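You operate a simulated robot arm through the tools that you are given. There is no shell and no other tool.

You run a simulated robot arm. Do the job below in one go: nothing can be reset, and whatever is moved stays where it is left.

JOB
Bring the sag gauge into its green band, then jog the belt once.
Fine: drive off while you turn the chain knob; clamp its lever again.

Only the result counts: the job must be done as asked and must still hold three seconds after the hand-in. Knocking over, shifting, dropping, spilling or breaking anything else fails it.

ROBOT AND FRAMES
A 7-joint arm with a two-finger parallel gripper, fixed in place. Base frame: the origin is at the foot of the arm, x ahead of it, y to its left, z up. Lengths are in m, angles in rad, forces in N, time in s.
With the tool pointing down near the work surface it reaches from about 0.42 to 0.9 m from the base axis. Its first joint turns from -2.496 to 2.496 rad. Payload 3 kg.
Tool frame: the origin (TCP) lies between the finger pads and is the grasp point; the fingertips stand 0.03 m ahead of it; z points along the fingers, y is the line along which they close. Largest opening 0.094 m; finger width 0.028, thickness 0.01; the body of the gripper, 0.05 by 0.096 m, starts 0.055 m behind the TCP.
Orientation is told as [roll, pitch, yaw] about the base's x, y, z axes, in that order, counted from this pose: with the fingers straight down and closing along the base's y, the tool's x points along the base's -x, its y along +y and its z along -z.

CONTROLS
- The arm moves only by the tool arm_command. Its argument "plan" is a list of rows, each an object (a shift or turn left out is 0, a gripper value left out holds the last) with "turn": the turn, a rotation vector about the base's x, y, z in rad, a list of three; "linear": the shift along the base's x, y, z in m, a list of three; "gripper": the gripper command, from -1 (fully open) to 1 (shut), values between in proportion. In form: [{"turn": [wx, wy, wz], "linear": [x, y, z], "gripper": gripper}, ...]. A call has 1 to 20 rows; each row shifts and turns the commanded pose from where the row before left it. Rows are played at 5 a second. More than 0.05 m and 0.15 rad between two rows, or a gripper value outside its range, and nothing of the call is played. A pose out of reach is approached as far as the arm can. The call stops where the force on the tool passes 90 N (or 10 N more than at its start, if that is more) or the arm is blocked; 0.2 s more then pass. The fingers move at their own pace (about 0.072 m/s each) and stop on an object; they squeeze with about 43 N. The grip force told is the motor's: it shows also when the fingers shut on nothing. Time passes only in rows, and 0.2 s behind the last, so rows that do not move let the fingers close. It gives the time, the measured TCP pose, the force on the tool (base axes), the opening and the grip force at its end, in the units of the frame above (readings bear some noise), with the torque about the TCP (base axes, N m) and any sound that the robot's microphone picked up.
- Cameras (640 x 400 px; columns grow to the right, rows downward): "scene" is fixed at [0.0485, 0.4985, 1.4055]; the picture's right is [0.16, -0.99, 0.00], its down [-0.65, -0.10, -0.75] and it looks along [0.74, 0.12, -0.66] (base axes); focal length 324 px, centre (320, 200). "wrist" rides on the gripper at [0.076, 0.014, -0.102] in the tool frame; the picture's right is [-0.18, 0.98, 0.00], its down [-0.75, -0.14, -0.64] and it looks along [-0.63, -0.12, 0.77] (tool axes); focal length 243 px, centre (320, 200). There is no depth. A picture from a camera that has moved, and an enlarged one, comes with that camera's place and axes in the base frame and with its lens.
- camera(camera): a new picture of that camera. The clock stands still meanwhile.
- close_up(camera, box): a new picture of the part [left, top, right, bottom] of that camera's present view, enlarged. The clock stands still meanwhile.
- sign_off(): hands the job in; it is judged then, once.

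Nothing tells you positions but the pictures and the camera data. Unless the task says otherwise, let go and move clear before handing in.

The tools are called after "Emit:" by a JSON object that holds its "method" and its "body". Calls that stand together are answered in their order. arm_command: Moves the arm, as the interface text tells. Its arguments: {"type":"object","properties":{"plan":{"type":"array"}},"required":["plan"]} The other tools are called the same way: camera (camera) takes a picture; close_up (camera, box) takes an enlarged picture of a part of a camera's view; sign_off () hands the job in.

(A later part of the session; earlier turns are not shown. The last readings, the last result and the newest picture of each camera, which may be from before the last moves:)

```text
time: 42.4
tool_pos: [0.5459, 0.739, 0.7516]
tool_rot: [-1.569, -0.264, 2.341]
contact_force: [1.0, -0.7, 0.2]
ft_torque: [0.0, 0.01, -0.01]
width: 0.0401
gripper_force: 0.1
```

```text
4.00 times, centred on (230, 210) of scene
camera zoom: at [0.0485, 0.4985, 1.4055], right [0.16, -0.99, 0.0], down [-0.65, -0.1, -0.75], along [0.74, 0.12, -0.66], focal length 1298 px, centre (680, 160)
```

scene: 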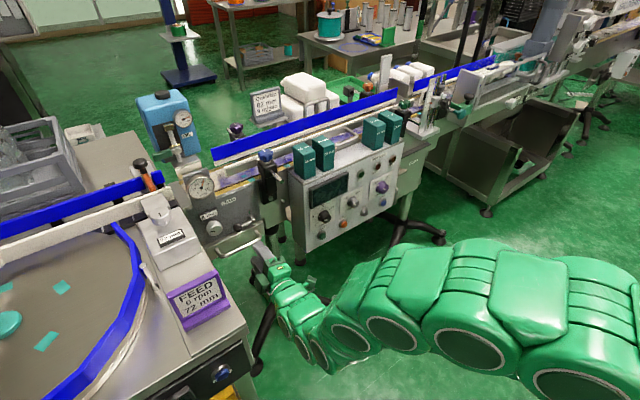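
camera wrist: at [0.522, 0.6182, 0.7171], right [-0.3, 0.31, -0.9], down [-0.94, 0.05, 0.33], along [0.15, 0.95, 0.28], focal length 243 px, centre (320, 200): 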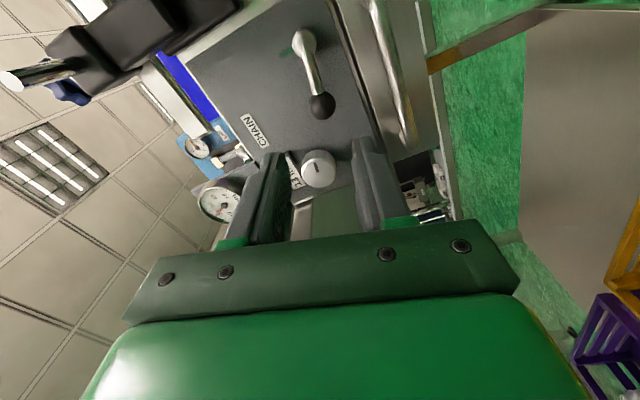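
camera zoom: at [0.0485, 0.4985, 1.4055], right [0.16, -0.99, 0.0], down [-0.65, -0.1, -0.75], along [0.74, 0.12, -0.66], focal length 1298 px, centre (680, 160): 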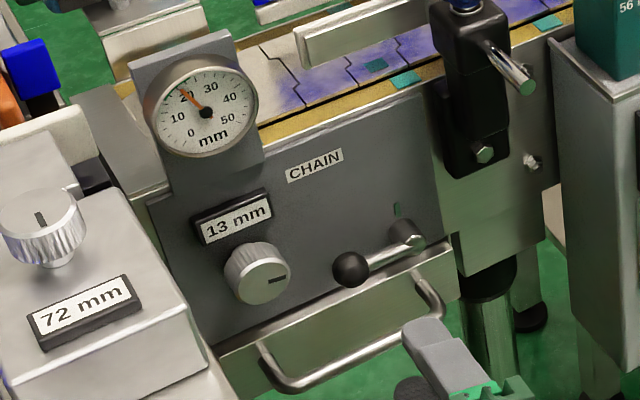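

The knob and gauge hold at 13 mm. The ball is on the tool axis about 0.13 m ahead. I'll advance and grip it.

Emit:
{"method": "arm_command", "body": {"plan": [{"linear": [0.0136, 0.0133, -0.0003], "gripper": 0.1}, {"linear": [0.0136, 0.0133, -0.0003]}, {"linear": [0.0136, 0.0133, -0.0003]}, {"linear": [0.0136, 0.0133, -0.0003]}, {"linear": [0.0136, 0.0133, -0.0003]}, {"linear": [0.0136, 0.0133, -0.0003]}]}}

Emit:
{"method": "close_up", "body": {"camera": "wrist", "box": [220, 80, 420, 230]}}

Emit:
{"method": "close_up", "body": {"camera": "scene", "box": [190, 170, 290, 260]}}

```text
time: 43.8
tool_pos: [0.6282, 0.8197, 0.7498]
tool_rot: [-1.567, -0.262, 2.34]
contact_force: [0.2, 0.5, 0.7]
ft_torque: [0.0, 0.01, 0.0]
width: 0.0424
gripper_force: 0.1
```

```text
2.67 times, centred on (320, 155) of wrist
camera zoom: at [0.6039, 0.699, 0.7152], right [-0.3, 0.31, -0.9], down [-0.94, 0.05, 0.33], along [0.15, 0.95, 0.28], focal length 647 px, centre (320, 320)
```

zoom: 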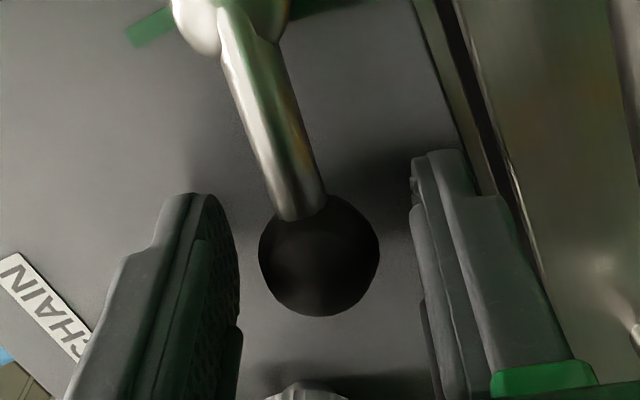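

```text
4.44 times, centred on (240, 215) of scene
camera zoom: at [0.0485, 0.4985, 1.4055], right [0.16, -0.99, 0.0], down [-0.65, -0.1, -0.75], along [0.74, 0.12, -0.66], focal length 1442 px, centre (676, 133)
```

zoom: 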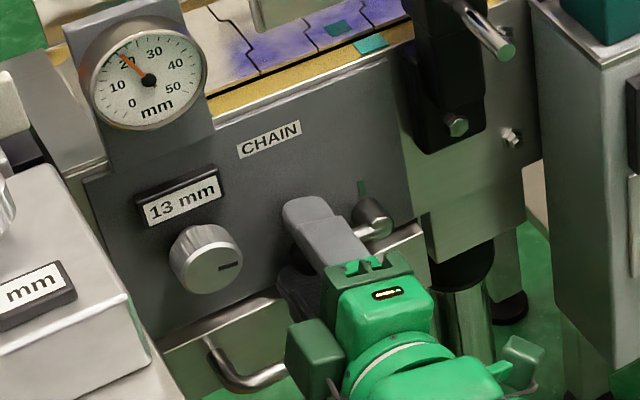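

The ball is centred between the pads. I'll close and swing the lever clockwise back toward the green mark.

Emit:
{"method": "arm_command", "body": {"plan": [{"gripper": 1}, {"gripper": 1}, {"gripper": 1}, {"turn": [0.0935, 0.0904, 0], "linear": [0.0015, -0.0016, 0.0062], "gripper": 1}, {"turn": [0.0935, 0.0904, 0], "linear": [0.0021, -0.0021, 0.0059], "gripper": 1}, {"turn": [0.0935, 0.0904, 0], "linear": [0.0026, -0.0027, 0.0054], "gripper": 1}, {"turn": [0.0935, 0.0904, 0], "linear": [0.003, -0.0031, 0.0049], "gripper": 1}, {"turn": [0.0935, 0.0904, 0], "linear": [0.0034, -0.0036, 0.0043], "gripper": 1}]}}

Emit:
{"method": "camera", "body": {"camera": "wrist"}}

Emit:
{"method": "close_up", "body": {"camera": "scene", "box": [190, 170, 290, 260]}}

```text
time: 45.6
tool_pos: [0.6382, 0.8065, 0.7792]
tool_rot: [-1.572, -0.914, 2.343]
contact_force: [-20.8, 19.3, 24.6]
ft_torque: [0.26, -0.26, 0.36]
width: 0.0257
gripper_force: 45.1
```

```text
taken
camera wrist: at [0.5909, 0.7107, 0.7072], right [-0.62, 0.64, -0.45], down [-0.7, -0.2, 0.68], along [0.35, 0.74, 0.57], focal length 243 px, centre (320, 200)
```

wrist: 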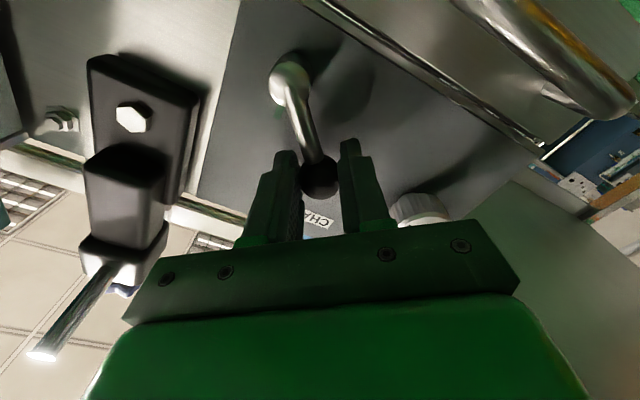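

```text
4.44 times, centred on (240, 215) of scene
camera zoom: at [0.0485, 0.4985, 1.4055], right [0.16, -0.99, 0.0], down [-0.65, -0.1, -0.75], along [0.74, 0.12, -0.66], focal length 1442 px, centre (676, 133)
```

zoom: 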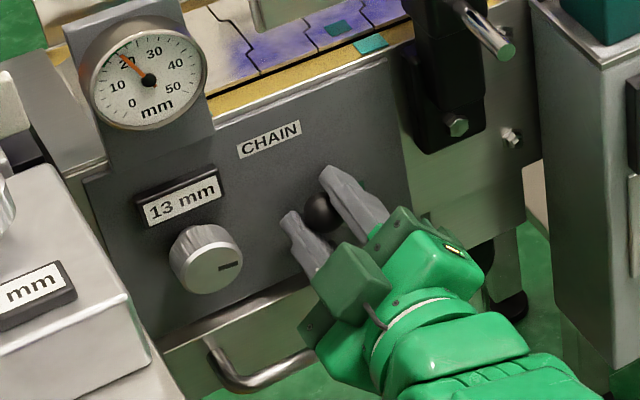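

The lever is following, about 38° to go, with a small radial load that I'll correct for. I'll continue to vertical.

Emit:
{"method": "arm_command", "body": {"plan": [{"turn": [0.0935, 0.0904, 0], "linear": [0.0037, -0.0038, 0.0052], "gripper": 1}, {"turn": [0.0935, 0.0904, 0], "linear": [0.0042, -0.0043, 0.0029], "gripper": 1}, {"turn": [0.0935, 0.0904, 0], "linear": [0.0044, -0.0046, 0.0022], "gripper": 1}, {"turn": [0.0935, 0.0904, 0], "linear": [0.0045, -0.0047, 0.0013], "gripper": 1}, {"turn": [0.0935, 0.0904, 0], "linear": [0.0047, -0.0048, 0.0004], "gripper": 1}]}}

Emit:
{"method": "camera", "body": {"camera": "wrist"}}

Emit:
{"method": "close_up", "body": {"camera": "scene", "box": [190, 170, 290, 260]}}

```text
time: 46.8
tool_pos: [0.6626, 0.7835, 0.7885]
tool_rot: [-1.346, -1.566, 2.114]
contact_force: [12.2, 26.1, 5.7]
ft_torque: [-0.3, -0.2, 0.03]
width: 0.0251
gripper_force: 45.5
```

```text
taken
camera wrist: at [0.5804, 0.7225, 0.7111], right [-0.68, 0.71, 0.18], down [-0.37, -0.54, 0.76], along [0.63, 0.45, 0.63], focal length 243 px, centre (320, 200)
```

wrist: 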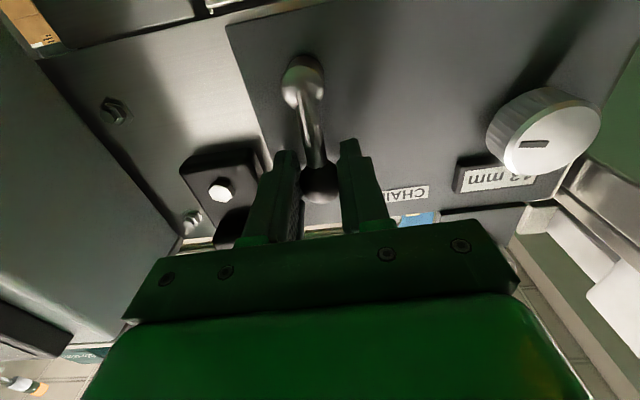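

```text
4.44 times, centred on (240, 215) of scene
camera zoom: at [0.0485, 0.4985, 1.4055], right [0.16, -0.99, 0.0], down [-0.65, -0.1, -0.75], along [0.74, 0.12, -0.66], focal length 1442 px, centre (676, 133)
```

zoom: 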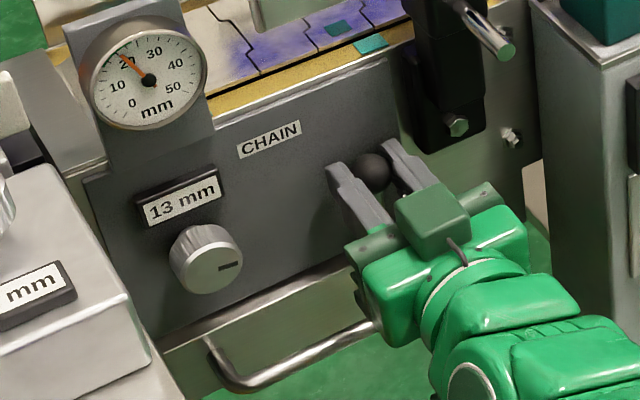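

The lever is back upright on its mark, the same as at the start. I'll nudge it slightly further to seat it, then release and back off to check.

Emit:
{"method": "arm_command", "body": {"plan": [{"turn": [0.0288, 0.0278, 0], "linear": [0.0018, -0.0019, 0], "gripper": 1}, {"gripper": 1}]}}

Emit:
{"method": "arm_command", "body": {"plan": [{"gripper": 0.05}, {"gripper": 0.05}, {"linear": [-0.0215, -0.0208, 0], "gripper": 0.05}, {"linear": [-0.0215, -0.0208, 0], "gripper": 0.05}, {"linear": [-0.0215, -0.0208, 0], "gripper": 0.05}, {"linear": [-0.0215, -0.0208, 0], "gripper": 0.05}]}}

Emit:
{"method": "camera", "body": {"camera": "wrist"}}

Emit:
{"method": "close_up", "body": {"camera": "scene", "box": [190, 170, 290, 260]}}

Emit:
{"method": "close_up", "body": {"camera": "wrist", "box": [250, 0, 410, 120]}}

```text
time: 47.4
tool_pos: [0.6618, 0.7825, 0.7876]
tool_rot: [1.541, -1.537, -0.768]
contact_force: [6.8, 35.6, 1.5]
ft_torque: [-0.11, 0.06, 0.24]
width: 0.0253
gripper_force: 44.9
```

```text
time: 48.8
tool_pos: [0.5783, 0.6989, 0.7887]
tool_rot: [1.542, -1.537, -0.772]
contact_force: [-0.7, -0.4, 0.2]
ft_torque: [0.0, 0.01, 0.0]
width: 0.0447
gripper_force: 0.0
```

```text
taken
camera wrist: at [0.4935, 0.6398, 0.7118], right [-0.68, 0.7, 0.22], down [-0.35, -0.57, 0.75], along [0.65, 0.43, 0.63], focal length 243 px, centre (320, 200)
```

wrist: 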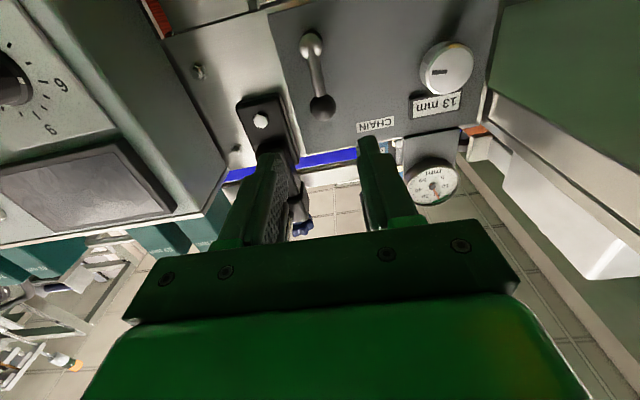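

```text
4.44 times, centred on (240, 215) of scene
camera zoom: at [0.0485, 0.4985, 1.4055], right [0.16, -0.99, 0.0], down [-0.65, -0.1, -0.75], along [0.74, 0.12, -0.66], focal length 1442 px, centre (676, 133)
```

zoom: 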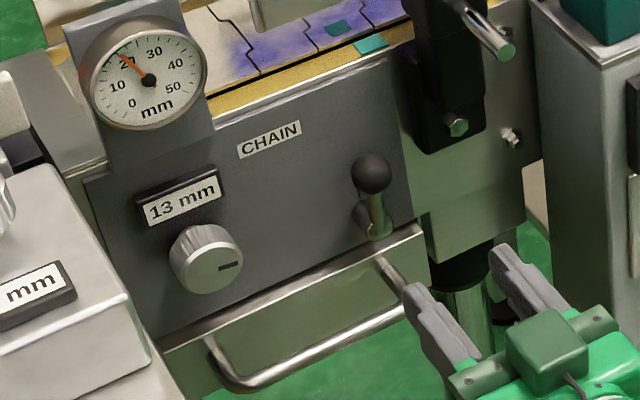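

```text
3.33 times, centred on (330, 60) of wrist
camera zoom: at [0.4935, 0.6398, 0.7118], right [-0.68, 0.7, 0.22], down [-0.35, -0.57, 0.75], along [0.65, 0.43, 0.63], focal length 809 px, centre (287, 667)
```

zoom: 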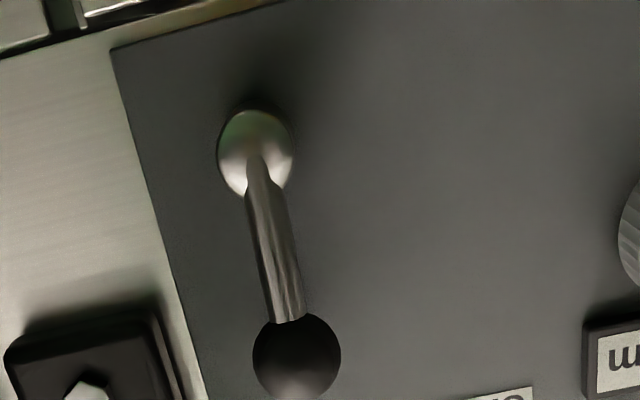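

The lever is upright over its mark, take-up 13 mm, needle mid-band. Next I go back to the DRIVE knob to switch it ON, pre-rolling the wrist for a clockwise turn.

Emit:
{"method": "arm_command", "body": {"plan": [{"linear": [-0.0288, -0.0278, 0]}, {"linear": [-0.0288, -0.0278, 0]}, {"turn": [-0.1057, -0.1022, 0], "linear": [0.0308, -0.0319, -0.0088], "gripper": -0.3}, {"turn": [-0.1057, -0.1022, 0], "linear": [0.0308, -0.0319, -0.0088]}, {"turn": [-0.1057, -0.1022, 0], "linear": [0.0308, -0.0319, -0.0088]}, {"turn": [-0.1057, -0.1022, 0], "linear": [0.0308, -0.0319, -0.0088]}, {"turn": [-0.1057, -0.1022, 0], "linear": [0.0308, -0.0319, -0.0088]}, {"turn": [-0.1057, -0.1022, 0], "linear": [0.0308, -0.0319, -0.0088]}, {"turn": [-0.1057, -0.1022, 0], "linear": [0.0308, -0.0319, -0.0088]}, {"turn": [-0.1057, -0.1022, 0], "linear": [0.0308, -0.0319, -0.0088]}, {"turn": [-0.1057, -0.1022, 0], "linear": [0.0308, -0.0319, -0.0088]}, {"turn": [-0.1057, -0.1022, 0], "linear": [0.0308, -0.0319, -0.0088]}]}}

Emit:
{"method": "camera", "body": {"camera": "wrist"}}

Emit:
{"method": "close_up", "body": {"camera": "wrist", "box": [240, 60, 400, 180]}}

Emit:
{"method": "camera", "body": {"camera": "scene"}}

```text
time: 51.4
tool_pos: [0.8297, 0.3239, 0.6996]
tool_rot: [-1.571, -0.128, 2.341]
contact_force: [0.3, 0.5, -0.2]
ft_torque: [-0.02, 0.01, 0.06]
width: 0.061
gripper_force: 0.1
```

```text
taken
camera wrist: at [0.8084, 0.1993, 0.6748], right [-0.22, 0.22, -0.95], down [-0.97, 0.08, 0.24], along [0.13, 0.97, 0.2], focal length 243 px, centre (320, 200)
```

wrist: 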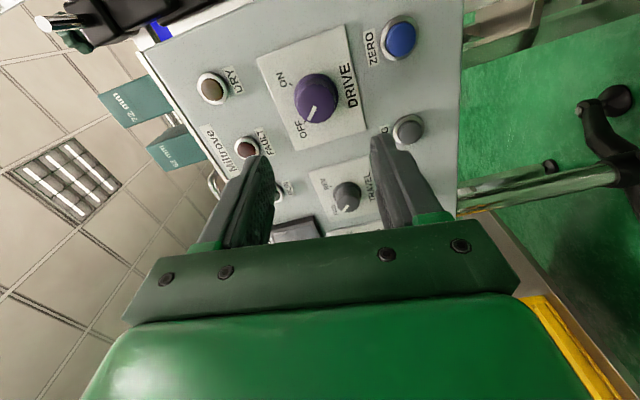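

```text
3.33 times, centred on (320, 120) of wrist
camera zoom: at [0.8084, 0.1993, 0.6748], right [-0.22, 0.22, -0.95], down [-0.97, 0.08, 0.24], along [0.13, 0.97, 0.2], focal length 809 px, centre (320, 467)
```

zoom: 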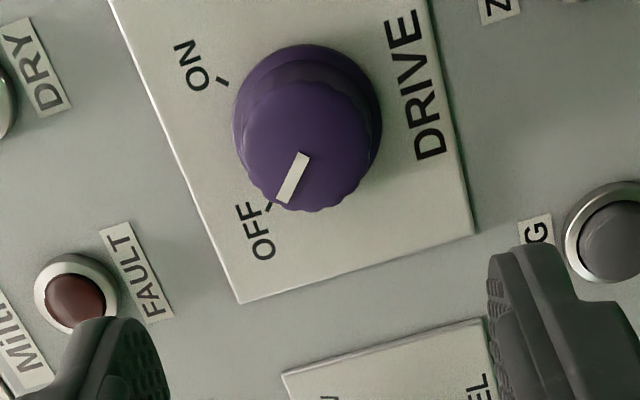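

```text
taken
```

scene: 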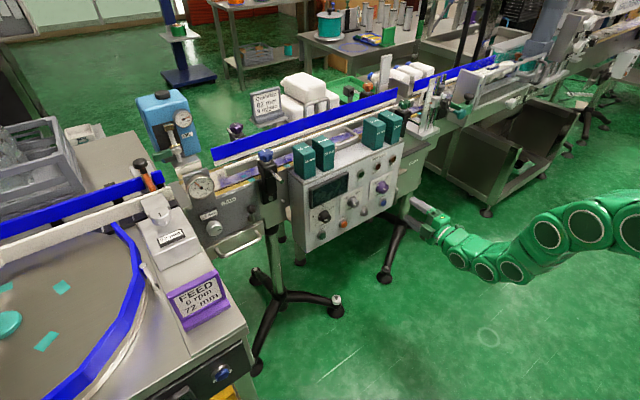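

DRIVE is at OFF and nearly centred, so I'll correct 3 mm upward as I approach. The FAULT lamp is dark because the power is off.

Emit:
{"method": "arm_command", "body": {"plan": [{"linear": [0.0144, 0.0141, 0.0005], "gripper": -0.3}, {"linear": [0.0144, 0.0141, 0.0005]}, {"linear": [0.0144, 0.0141, 0.0005]}, {"linear": [0.0144, 0.0141, 0.0005]}, {"linear": [0.0144, 0.0141, 0.0005]}, {"linear": [0.0144, 0.0141, 0.0005]}]}}

Emit:
{"method": "close_up", "body": {"camera": "wrist", "box": [220, 80, 420, 230]}}

Emit:
{"method": "close_up", "body": {"camera": "scene", "box": [350, 150, 430, 230]}}

```text
time: 52.8
tool_pos: [0.9163, 0.4089, 0.7045]
tool_rot: [-1.572, -0.131, 2.339]
contact_force: [-0.4, 0.1, 0.2]
ft_torque: [-0.04, -0.01, 0.02]
width: 0.0611
gripper_force: 0.0
```

```text
2.67 times, centred on (320, 155) of wrist
camera zoom: at [0.8942, 0.2854, 0.679], right [-0.22, 0.22, -0.95], down [-0.97, 0.08, 0.24], along [0.13, 0.97, 0.2], focal length 647 px, centre (320, 320)
```

zoom: 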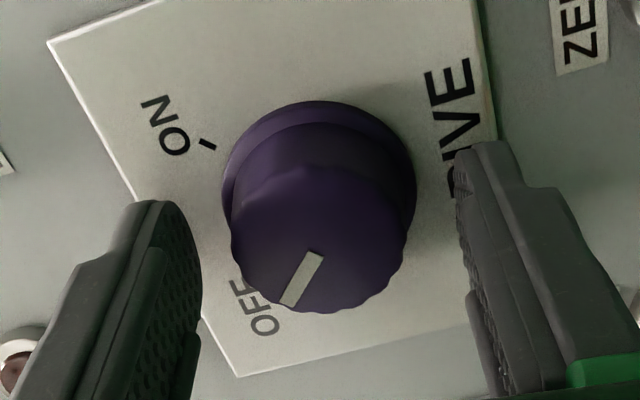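

```text
5.00 times, centred on (390, 190) of scene
camera zoom: at [0.0485, 0.4985, 1.4055], right [0.16, -0.99, 0.0], down [-0.65, -0.1, -0.75], along [0.74, 0.12, -0.66], focal length 1622 px, centre (-30, 250)
```

zoom: 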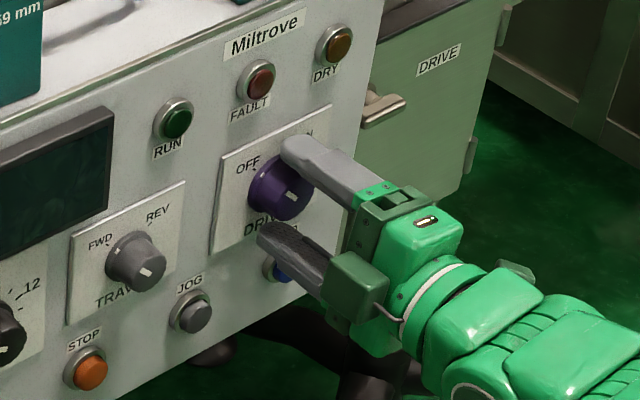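

The knob is centred. I'll close and turn it clockwise toward ON.

Emit:
{"method": "arm_command", "body": {"plan": [{"gripper": 1}, {"gripper": 1}, {"gripper": 1}, {"turn": [0.0935, 0.0904, 0], "gripper": 1}, {"turn": [0.0935, 0.0904, 0], "gripper": 1}, {"turn": [0.0935, 0.0904, 0], "gripper": 1}, {"turn": [0.0935, 0.0904, 0], "gripper": 1}, {"turn": [0.0935, 0.0904, 0], "gripper": 1}, {"turn": [0.0935, 0.0904, 0], "gripper": 1}, {"turn": [0.0935, 0.0904, 0], "gripper": 1}, {"turn": [0.0935, 0.0904, 0], "gripper": 1}]}}

Emit:
{"method": "close_up", "body": {"camera": "wrist", "box": [220, 80, 420, 230]}}

Emit:
{"method": "close_up", "body": {"camera": "scene", "box": [350, 150, 430, 230]}}

```text
time: 55.2
tool_pos: [0.9165, 0.4083, 0.7051]
tool_rot: [-1.579, -1.173, 2.346]
contact_force: [19.3, 8.7, 32.8]
ft_torque: [0.04, -0.11, 0.62]
width: 0.0389
gripper_force: 45.4
```

```text
2.67 times, centred on (320, 155) of wrist
camera zoom: at [0.8546, 0.3257, 0.628], right [-0.68, 0.7, -0.21], down [-0.57, -0.33, 0.75], along [0.46, 0.63, 0.63], focal length 647 px, centre (320, 320)
```

zoom: 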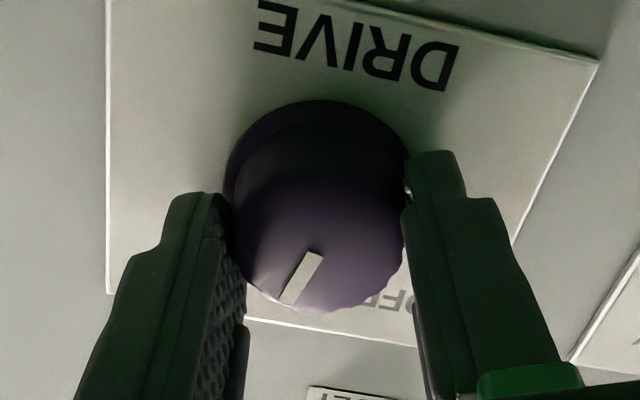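

```text
5.00 times, centred on (390, 190) of scene
camera zoom: at [0.0485, 0.4985, 1.4055], right [0.16, -0.99, 0.0], down [-0.65, -0.1, -0.75], along [0.74, 0.12, -0.66], focal length 1622 px, centre (-30, 250)
```

zoom: 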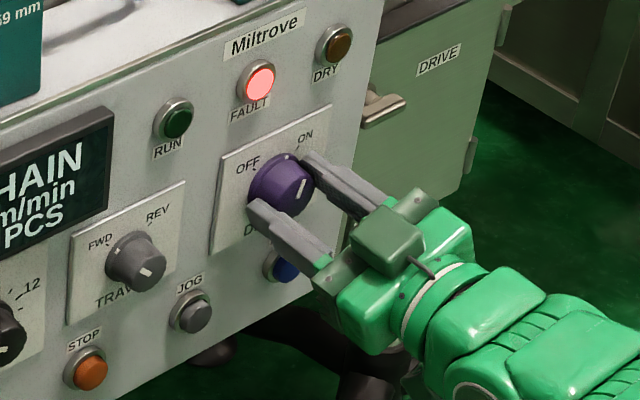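

Power is back on, with the display lit, but the FAULT lamp shows red. I'll finish the turn to the ON tick and then look again.

Emit:
{"method": "arm_command", "body": {"plan": [{"turn": [0.0935, 0.0904, 0], "linear": [0, 0, -0.001], "gripper": 1}, {"turn": [0.0935, 0.0904, 0], "linear": [0, 0, -0.001], "gripper": 1}, {"turn": [0.0935, 0.0904, 0], "linear": [0, 0, -0.001], "gripper": 1}]}}

Emit:
{"method": "close_up", "body": {"camera": "wrist", "box": [220, 80, 420, 230]}}

Emit:
{"method": "close_up", "body": {"camera": "scene", "box": [350, 150, 430, 230]}}

```text
time: 56.0
tool_pos: [0.9149, 0.4072, 0.7003]
tool_rot: [-1.545, -1.565, 2.314]
contact_force: [8.3, -10.6, 38.4]
ft_torque: [0.82, -0.82, 0.46]
width: 0.039
gripper_force: 44.8
```

```text
2.67 times, centred on (320, 155) of wrist
camera zoom: at [0.8328, 0.3462, 0.6234], right [-0.68, 0.71, 0.18], down [-0.37, -0.54, 0.75], along [0.63, 0.45, 0.63], focal length 647 px, centre (320, 320)
```

zoom: 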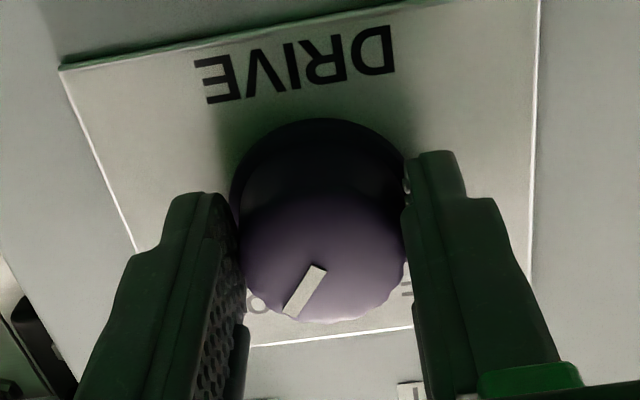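

```text
5.00 times, centred on (390, 190) of scene
camera zoom: at [0.0485, 0.4985, 1.4055], right [0.16, -0.99, 0.0], down [-0.65, -0.1, -0.75], along [0.74, 0.12, -0.66], focal length 1622 px, centre (-30, 250)
```

zoom: 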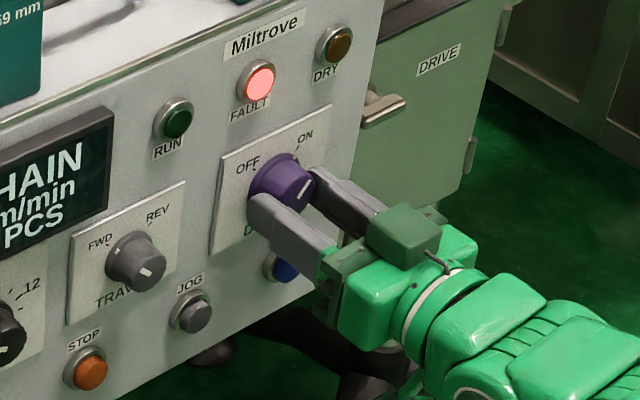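

Knob is at ON. I'll release it and back straight out to inspect the panel, lamp and gauge.

Emit:
{"method": "arm_command", "body": {"plan": [{"gripper": -0.3}, {"gripper": -0.3}, {"linear": [-0.0215, -0.0208, 0]}, {"linear": [-0.0215, -0.0208, 0]}, {"linear": [-0.0215, -0.0208, 0]}, {"linear": [-0.0215, -0.0208, 0]}]}}

Emit:
{"method": "camera", "body": {"camera": "wrist"}}

Emit:
{"method": "close_up", "body": {"camera": "scene", "box": [290, 140, 430, 240]}}

Emit:
{"method": "close_up", "body": {"camera": "scene", "box": [170, 160, 290, 260]}}

Emit:
{"method": "close_up", "body": {"camera": "scene", "box": [370, 150, 410, 210]}}

```text
time: 57.4
tool_pos: [0.8274, 0.3252, 0.6985]
tool_rot: [-1.428, -1.563, 2.193]
contact_force: [0.1, -0.1, 0.7]
ft_torque: [-0.01, -0.03, 0.02]
width: 0.061
gripper_force: 0.0
```

```text
taken
camera wrist: at [0.7439, 0.2641, 0.6217], right [-0.68, 0.71, 0.18], down [-0.37, -0.54, 0.76], along [0.63, 0.45, 0.63], focal length 243 px, centre (320, 200)
```

wrist: 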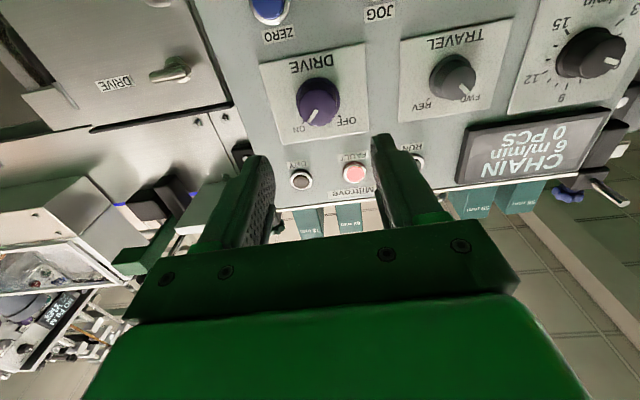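

```text
4.00 times, centred on (360, 190) of scene
camera zoom: at [0.0485, 0.4985, 1.4055], right [0.16, -0.99, 0.0], down [-0.65, -0.1, -0.75], along [0.74, 0.12, -0.66], focal length 1298 px, centre (160, 240)
```

zoom: 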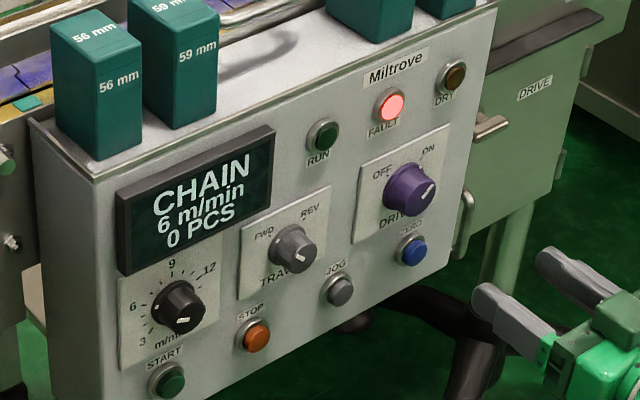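

```text
4.00 times, centred on (230, 210) of scene
camera zoom: at [0.0485, 0.4985, 1.4055], right [0.16, -0.99, 0.0], down [-0.65, -0.1, -0.75], along [0.74, 0.12, -0.66], focal length 1298 px, centre (680, 160)
```

zoom: 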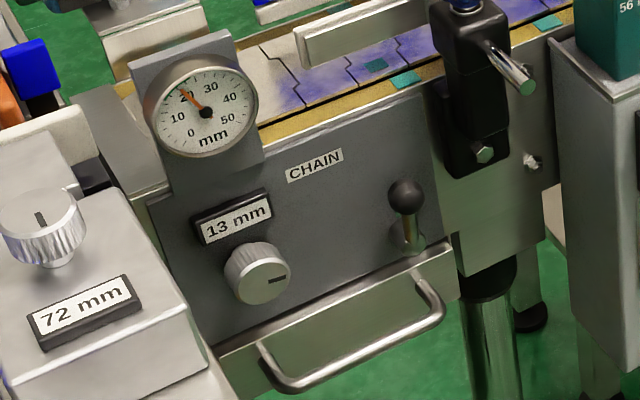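

```text
6.67 times, centred on (390, 180) of scene
camera zoom: at [0.0485, 0.4985, 1.4055], right [0.16, -0.99, 0.0], down [-0.65, -0.1, -0.75], along [0.74, 0.12, -0.66], focal length 2163 px, centre (-147, 333)
```

zoom: 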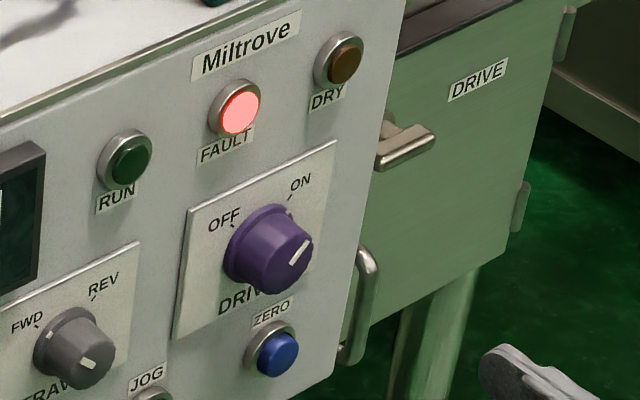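

DRIVE is ON and the gauge is mid-band, but FAULT is lit as it was at the start. I'll compare the lever with its original image exactly to rule out an incomplete clamp.

Emit:
{"method": "close_up", "body": {"camera": "scene", "box": [190, 170, 280, 240]}}

Emit:
{"method": "close_up", "body": {"camera": "scene", "box": [240, 190, 265, 220]}}

Emit:
{"method": "close_up", "body": {"camera": "scene", "box": [190, 170, 220, 200]}}

Emit:
{"method": "close_up", "body": {"camera": "scene", "box": [130, 80, 210, 165]}}

```text
5.71 times, centred on (235, 205) of scene
camera zoom: at [0.0485, 0.4985, 1.4055], right [0.16, -0.99, 0.0], down [-0.65, -0.1, -0.75], along [0.74, 0.12, -0.66], focal length 1854 px, centre (806, 171)
```

zoom: 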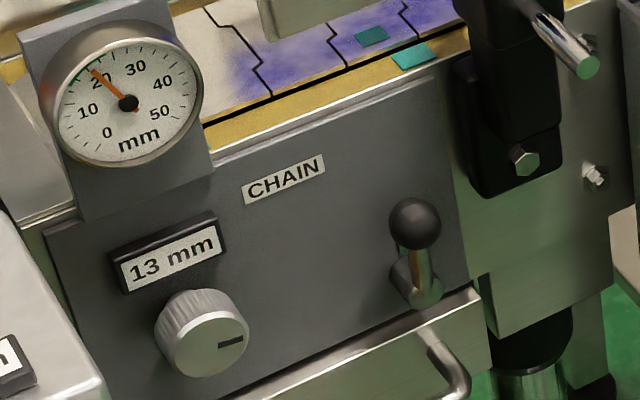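

```text
13.33 times, centred on (252, 205) of scene
camera zoom: at [0.0485, 0.4985, 1.4055], right [0.16, -0.99, 0.0], down [-0.65, -0.1, -0.75], along [0.74, 0.12, -0.66], focal length 4326 px, centre (1220, 133)
```

zoom: 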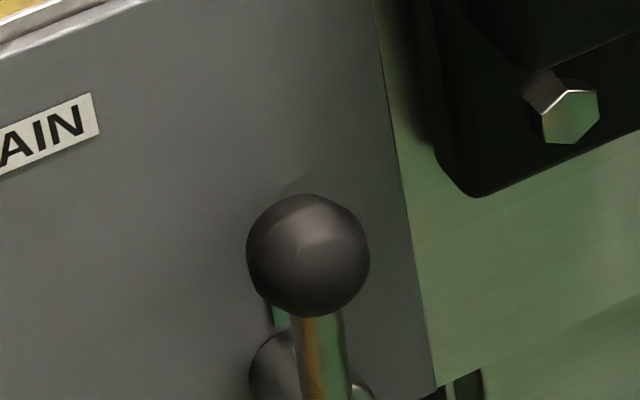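

```text
13.33 times, centred on (205, 185) of scene
camera zoom: at [0.0485, 0.4985, 1.4055], right [0.16, -0.99, 0.0], down [-0.65, -0.1, -0.75], along [0.74, 0.12, -0.66], focal length 4326 px, centre (1853, 400)
```

zoom: 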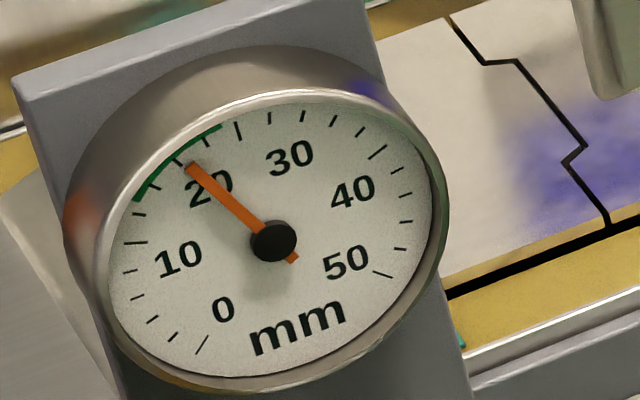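

```text
4.71 times, centred on (170, 122) of scene
camera zoom: at [0.0485, 0.4985, 1.4055], right [0.16, -0.99, 0.0], down [-0.65, -0.1, -0.75], along [0.74, 0.12, -0.66], focal length 1527 px, centre (1026, 565)
```

zoom: 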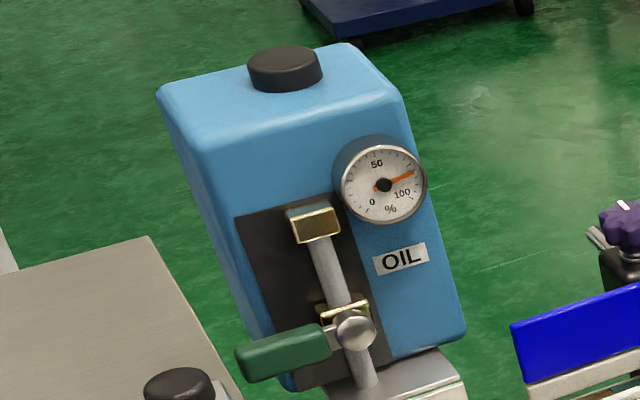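

The lever matches its original clamped position exactly, and the gauge is steady mid-band. I'll check the rest of the machine for another fault cause before pressing anything.

Emit:
{"method": "close_up", "body": {"camera": "scene", "box": [380, 110, 480, 230]}}

Emit:
{"method": "close_up", "body": {"camera": "scene", "box": [210, 80, 330, 190]}}

Emit:
{"method": "close_up", "body": {"camera": "scene", "box": [380, 50, 540, 150]}}

Emit:
{"method": "close_up", "body": {"camera": "wrist", "box": [60, 0, 260, 180]}}

```text
3.33 times, centred on (430, 170) of scene
camera zoom: at [0.0485, 0.4985, 1.4055], right [0.16, -0.99, 0.0], down [-0.65, -0.1, -0.75], along [0.74, 0.12, -0.66], focal length 1082 px, centre (-47, 300)
```

zoom: 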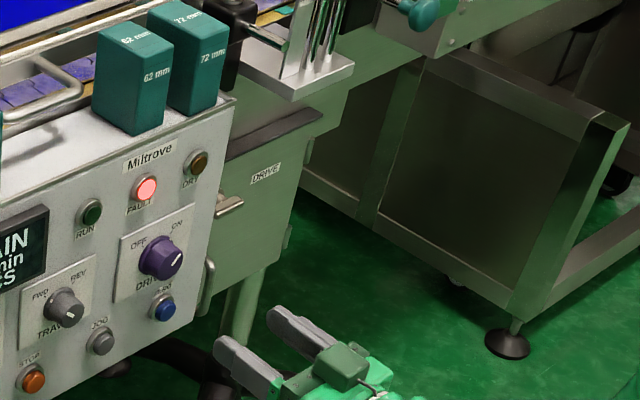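

```text
3.64 times, centred on (270, 135) of scene
camera zoom: at [0.0485, 0.4985, 1.4055], right [0.16, -0.99, 0.0], down [-0.65, -0.1, -0.75], along [0.74, 0.12, -0.66], focal length 1180 px, centre (502, 436)
```

zoom: 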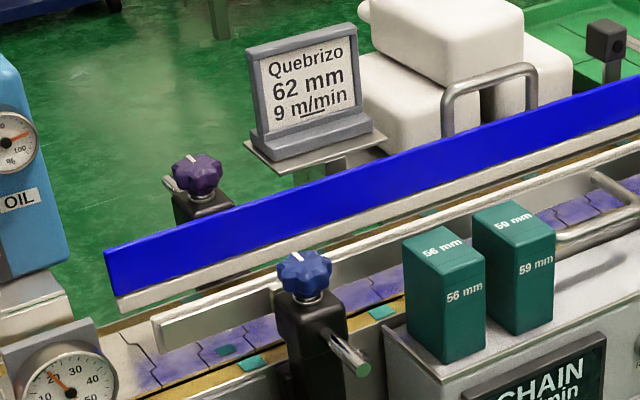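

```text
4.00 times, centred on (460, 100) of scene
camera zoom: at [0.0485, 0.4985, 1.4055], right [0.16, -0.99, 0.0], down [-0.65, -0.1, -0.75], along [0.74, 0.12, -0.66], focal length 1298 px, centre (-240, 600)
```

zoom: 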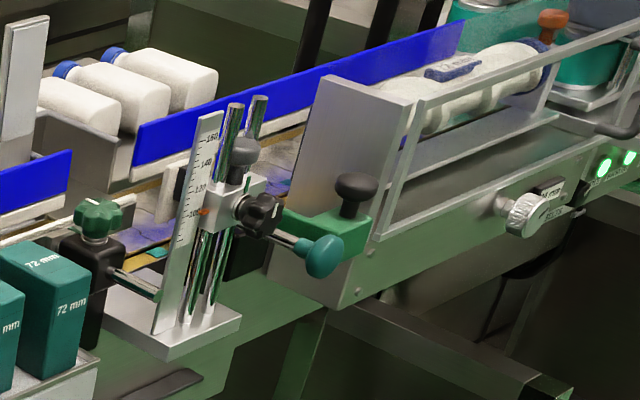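

```text
2.22 times, centred on (160, 90) of wrist
camera zoom: at [0.7439, 0.2641, 0.6217], right [-0.68, 0.71, 0.18], down [-0.37, -0.54, 0.76], along [0.63, 0.45, 0.63], focal length 539 px, centre (676, 444)
```

zoom: 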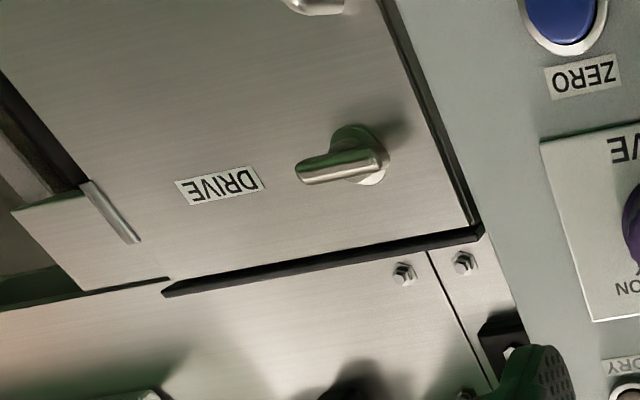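

No other fault cause is visible, so it is probably the latched sag fault from the start. JOG is at about (0.882,0.474,0.624). I'll close the fingers and line up with it from a distance.

Emit:
{"method": "arm_command", "body": {"plan": [{"linear": [-0.0159, 0.0165, -0.025], "gripper": 1}, {"linear": [-0.0159, 0.0165, -0.025], "gripper": 1}, {"linear": [-0.0159, 0.0165, -0.025], "gripper": 1}, {"gripper": 1}]}}

Emit:
{"method": "camera", "body": {"camera": "wrist"}}

Emit:
{"method": "close_up", "body": {"camera": "wrist", "box": [240, 60, 400, 180]}}

Emit:
{"method": "close_up", "body": {"camera": "scene", "box": [320, 170, 420, 260]}}

```text
time: 58.4
tool_pos: [0.7799, 0.3753, 0.6255]
tool_rot: [-1.535, -1.564, 2.303]
contact_force: [0.0, 0.1, -0.9]
ft_torque: [-0.04, 0.0, 0.0]
width: 0.0
gripper_force: 32.5
```

```text
taken
camera wrist: at [0.698, 0.3145, 0.5487], right [-0.68, 0.71, 0.18], down [-0.37, -0.54, 0.75], along [0.63, 0.45, 0.63], focal length 243 px, centre (320, 200)
```

wrist: 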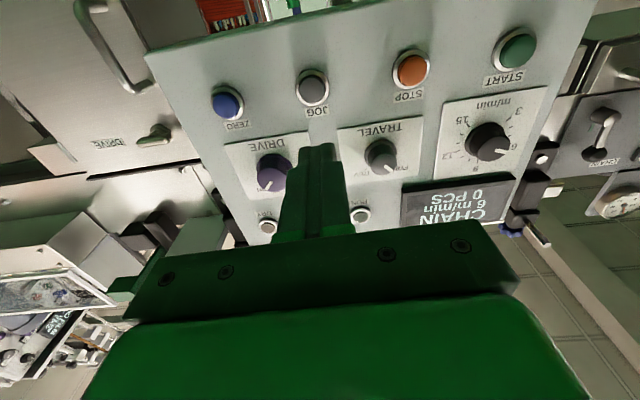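

```text
3.33 times, centred on (320, 120) of wrist
camera zoom: at [0.698, 0.3145, 0.5487], right [-0.68, 0.71, 0.18], down [-0.37, -0.54, 0.75], along [0.63, 0.45, 0.63], focal length 809 px, centre (320, 467)
```

zoom: 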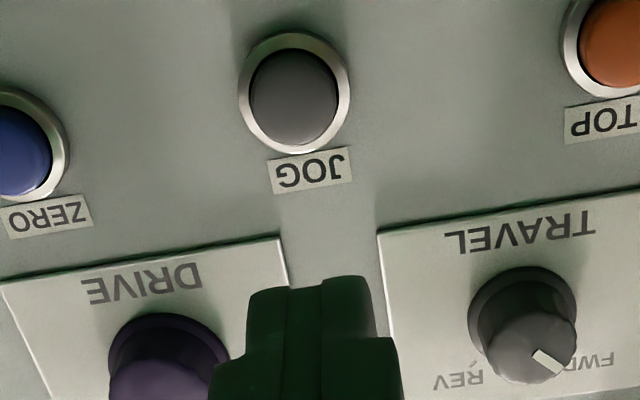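

```text
4.44 times, centred on (370, 215) of scene
camera zoom: at [0.0485, 0.4985, 1.4055], right [0.16, -0.99, 0.0], down [-0.65, -0.1, -0.75], along [0.74, 0.12, -0.66], focal length 1442 px, centre (98, 133)
```

zoom: 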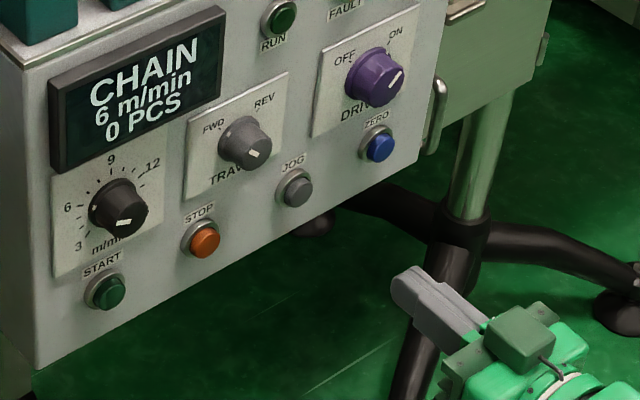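

The wrist views put JOG at lat 0.279, z 0.616, face n≈0.975, slightly right of and below my axis. I'll correct and move closer, stopping 4 cm short to recheck.

Emit:
{"method": "arm_command", "body": {"plan": [{"linear": [0.0206, 0.017, -0.0032], "gripper": 1}, {"linear": [0.0206, 0.017, -0.0032], "gripper": 1}, {"linear": [0.0206, 0.017, -0.0032], "gripper": 1}]}}

Emit:
{"method": "camera", "body": {"camera": "wrist"}}

Emit:
{"method": "close_up", "body": {"camera": "wrist", "box": [240, 60, 400, 180]}}

Emit:
{"method": "close_up", "body": {"camera": "scene", "box": [320, 170, 420, 260]}}

```text
time: 59.2
tool_pos: [0.8433, 0.4269, 0.6171]
tool_rot: [-1.755, -1.562, 2.524]
contact_force: [-0.8, 0.4, 0.3]
ft_torque: [-0.01, 0.0, 0.0]
width: 0.0
gripper_force: 33.2
```

```text
taken
camera wrist: at [0.761, 0.3651, 0.5393], right [-0.69, 0.71, 0.18], down [-0.37, -0.54, 0.75], along [0.63, 0.45, 0.63], focal length 243 px, centre (320, 200)
```

wrist: 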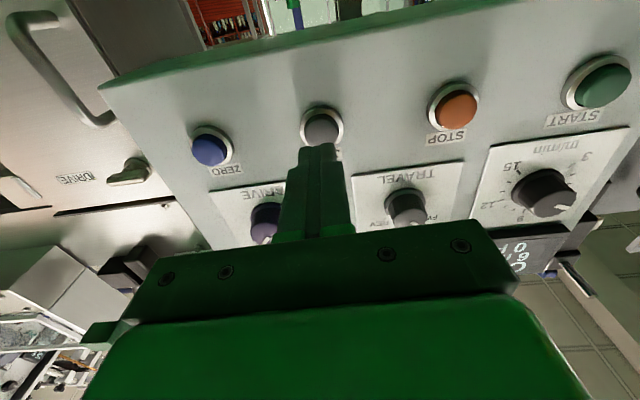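

```text
3.33 times, centred on (320, 120) of wrist
camera zoom: at [0.761, 0.3651, 0.5393], right [-0.69, 0.71, 0.18], down [-0.37, -0.54, 0.75], along [0.63, 0.45, 0.63], focal length 809 px, centre (320, 467)
```

zoom: 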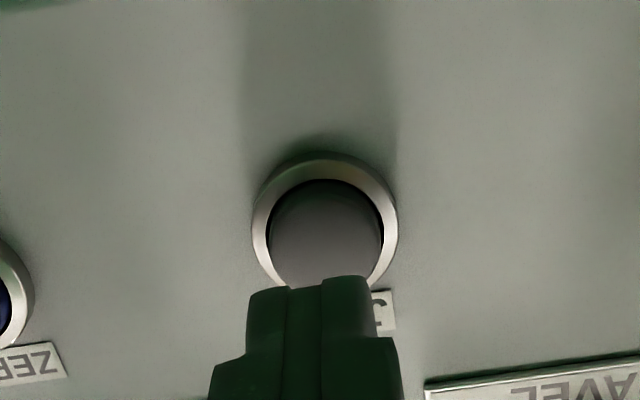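

```text
4.44 times, centred on (370, 215) of scene
camera zoom: at [0.0485, 0.4985, 1.4055], right [0.16, -0.99, 0.0], down [-0.65, -0.1, -0.75], along [0.74, 0.12, -0.66], focal length 1442 px, centre (98, 133)
```

zoom: 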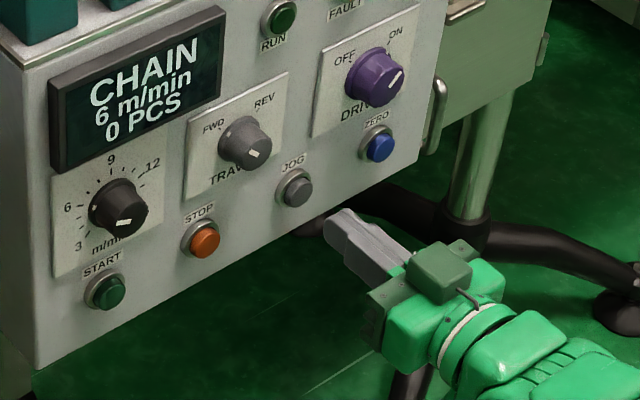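

JOG is now dead ahead of the fingertips. I'll close most of the gap, stopping just short of touching.

Emit:
{"method": "arm_command", "body": {"plan": [{"linear": [0.0077, 0.0075, 0], "gripper": 1}, {"linear": [0.0077, 0.0075, 0], "gripper": 1}, {"linear": [0.0065, 0.0063, 0], "gripper": 1}]}}

Emit:
{"method": "close_up", "body": {"camera": "wrist", "box": [240, 80, 400, 200]}}

Emit:
{"method": "close_up", "body": {"camera": "scene", "box": [340, 190, 390, 230]}}

```text
time: 60.0
tool_pos: [0.8648, 0.4484, 0.6156]
tool_rot: [-1.406, -1.561, 2.178]
contact_force: [-1.2, 0.1, -0.5]
ft_torque: [-0.05, 0.07, 0.03]
width: 0.0003
gripper_force: 33.2
```

```text
3.33 times, centred on (320, 140) of wrist
camera zoom: at [0.7821, 0.3871, 0.5387], right [-0.69, 0.71, 0.18], down [-0.37, -0.54, 0.76], along [0.63, 0.45, 0.63], focal length 809 px, centre (320, 400)
```

zoom: 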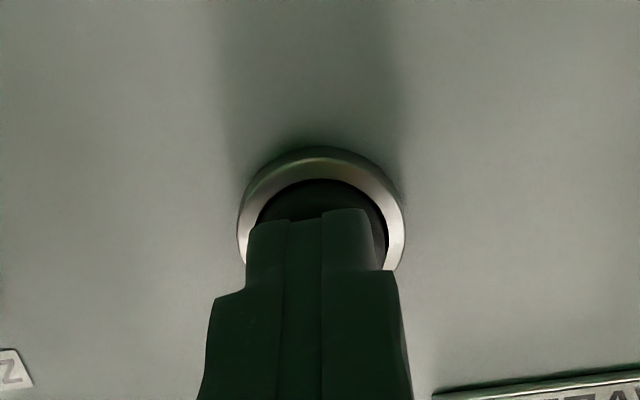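

```text
10.00 times, centred on (365, 210) of scene
camera zoom: at [0.0485, 0.4985, 1.4055], right [0.16, -0.99, 0.0], down [-0.65, -0.1, -0.75], along [0.74, 0.12, -0.66], focal length 3244 px, centre (-130, 100)
```

zoom: 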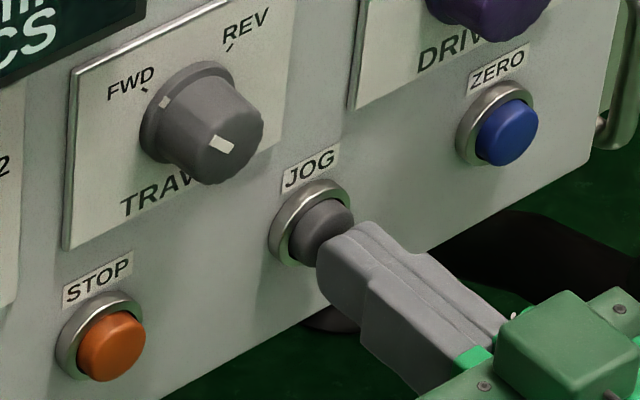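

Both views confirm the tips are centred on JOG with a gap of a few mm. I'll press in slowly and watch the force.

Emit:
{"method": "arm_command", "body": {"plan": [{"linear": [0.0022, 0.0021, 0], "gripper": 1}, {"linear": [0.0022, 0.0021, 0], "gripper": 1}]}}

Emit:
{"method": "close_up", "body": {"camera": "scene", "box": [300, 150, 400, 230]}}

```text
time: 60.6
tool_pos: [0.8677, 0.4522, 0.6161]
tool_rot: [-1.712, -1.563, 2.482]
contact_force: [-3.2, -1.0, 1.1]
ft_torque: [-0.02, 0.0, 0.03]
width: 0.0002
gripper_force: 32.6
heard: click
```

```text
5.00 times, centred on (350, 190) of scene
camera zoom: at [0.0485, 0.4985, 1.4055], right [0.16, -0.99, 0.0], down [-0.65, -0.1, -0.75], along [0.74, 0.12, -0.66], focal length 1622 px, centre (170, 250)
```

zoom: 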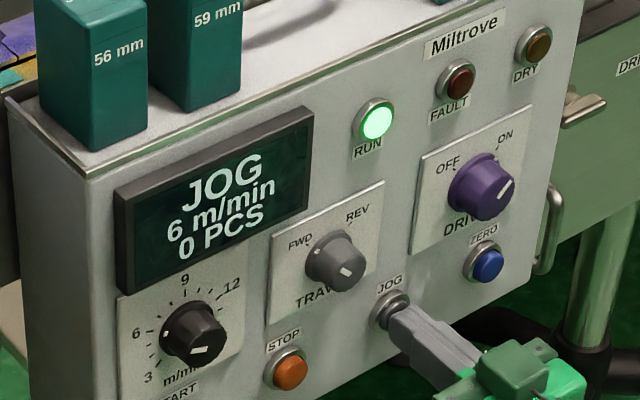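

A click: the display shows JOG, RUN is lit and FAULT has cleared. I'll release now with one clean retreat.

Emit:
{"method": "arm_command", "body": {"plan": [{"linear": [-0.0144, -0.0139, 0], "gripper": 1}, {"linear": [-0.0288, -0.0278, 0], "gripper": 1}, {"linear": [-0.0288, -0.0278, 0], "gripper": 1}, {"gripper": 1}]}}

Emit:
{"method": "close_up", "body": {"camera": "scene", "box": [300, 150, 400, 230]}}

Emit:
{"method": "close_up", "body": {"camera": "scene", "box": [170, 160, 290, 260]}}

```text
time: 61.6
tool_pos: [0.7953, 0.3822, 0.6148]
tool_rot: [-1.567, -1.562, 2.337]
contact_force: [-0.3, 1.2, -0.1]
ft_torque: [0.01, -0.01, 0.0]
width: 0.0
gripper_force: 33.4
```

```text
5.00 times, centred on (350, 190) of scene
camera zoom: at [0.0485, 0.4985, 1.4055], right [0.16, -0.99, 0.0], down [-0.65, -0.1, -0.75], along [0.74, 0.12, -0.66], focal length 1622 px, centre (170, 250)
```

zoom: 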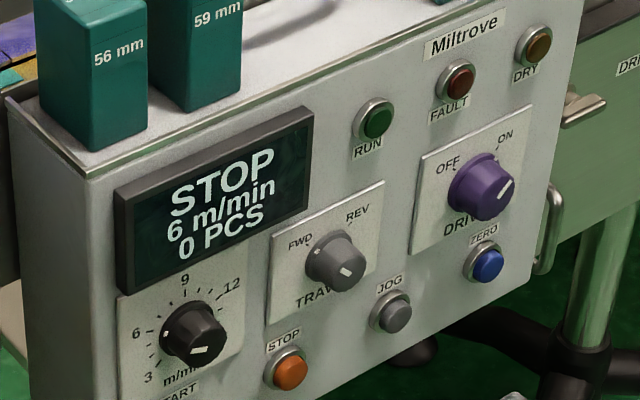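

```text
4.00 times, centred on (230, 210) of scene
camera zoom: at [0.0485, 0.4985, 1.4055], right [0.16, -0.99, 0.0], down [-0.65, -0.1, -0.75], along [0.74, 0.12, -0.66], focal length 1298 px, centre (680, 160)
```

zoom: 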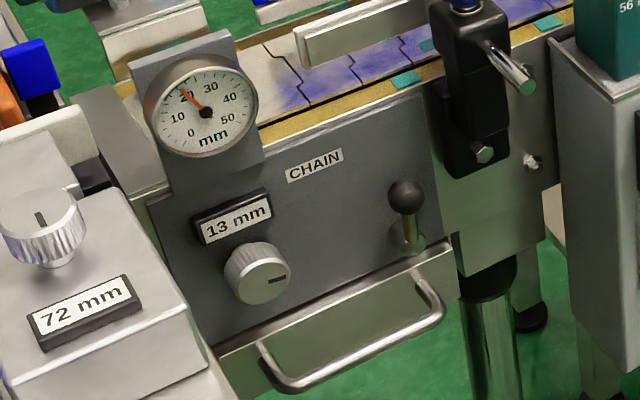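

The jog ran once: the belt slats shifted, the display shows STOP, FAULT is clear, the gauge is still at about 20 and the lever is clamped. I'll move the arm further clear and do a final check.

Emit:
{"method": "arm_command", "body": {"plan": [{"linear": [-0.0288, -0.0278, 0.01], "gripper": 0.5}, {"linear": [-0.0288, -0.0278, 0.01], "gripper": 0.0}, {"linear": [-0.0288, -0.0278, 0.01]}, {"linear": [-0.02, -0.02, 0.01]}, {}, {}, {}, {}, {}]}}

Emit:
{"method": "camera", "body": {"camera": "scene"}}

Emit:
{"method": "close_up", "body": {"camera": "scene", "box": [180, 140, 420, 270]}}

Emit:
{"method": "close_up", "body": {"camera": "scene", "box": [190, 170, 220, 200]}}

```text
time: 63.6
tool_pos: [0.69, 0.2795, 0.6559]
tool_rot: [-1.518, -1.562, 2.287]
contact_force: [-0.7, 0.4, -0.3]
ft_torque: [0.0, 0.01, -0.01]
width: 0.0469
gripper_force: 0.1
```

```text
taken
```

scene: 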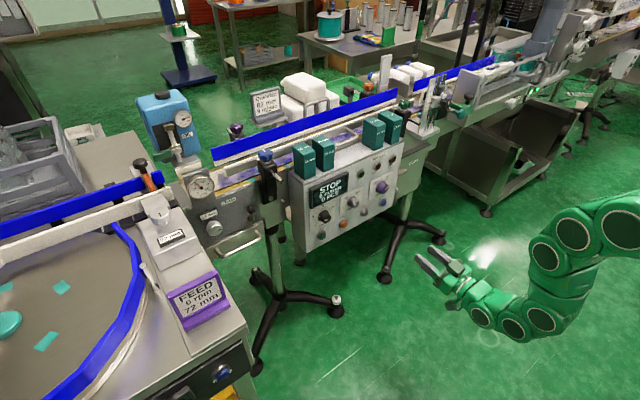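

```text
2.67 times, centred on (300, 205) of scene
camera zoom: at [0.0485, 0.4985, 1.4055], right [0.16, -0.99, 0.0], down [-0.65, -0.1, -0.75], along [0.74, 0.12, -0.66], focal length 865 px, centre (373, 187)
```

zoom: 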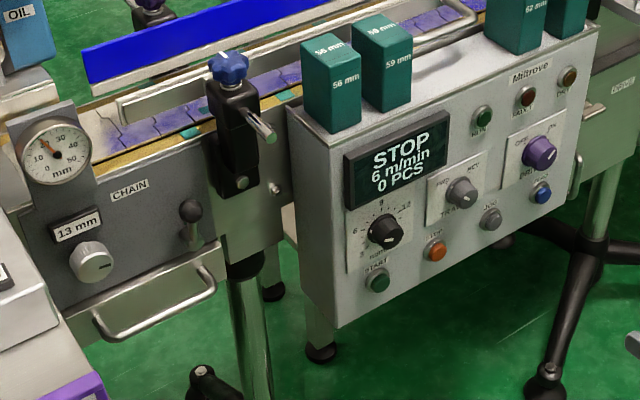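

```text
13.33 times, centred on (205, 185) of scene
camera zoom: at [0.0485, 0.4985, 1.4055], right [0.16, -0.99, 0.0], down [-0.65, -0.1, -0.75], along [0.74, 0.12, -0.66], focal length 4326 px, centre (1853, 400)
```

zoom: 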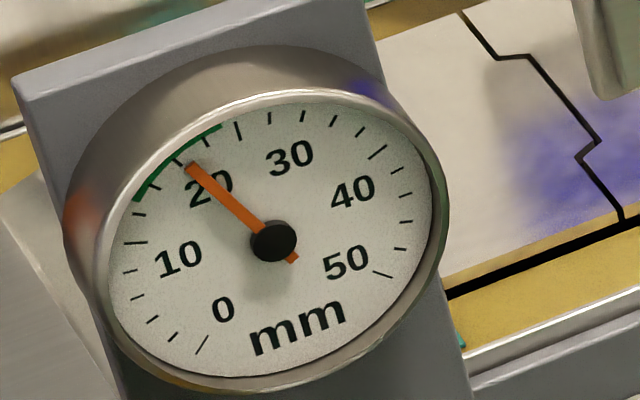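

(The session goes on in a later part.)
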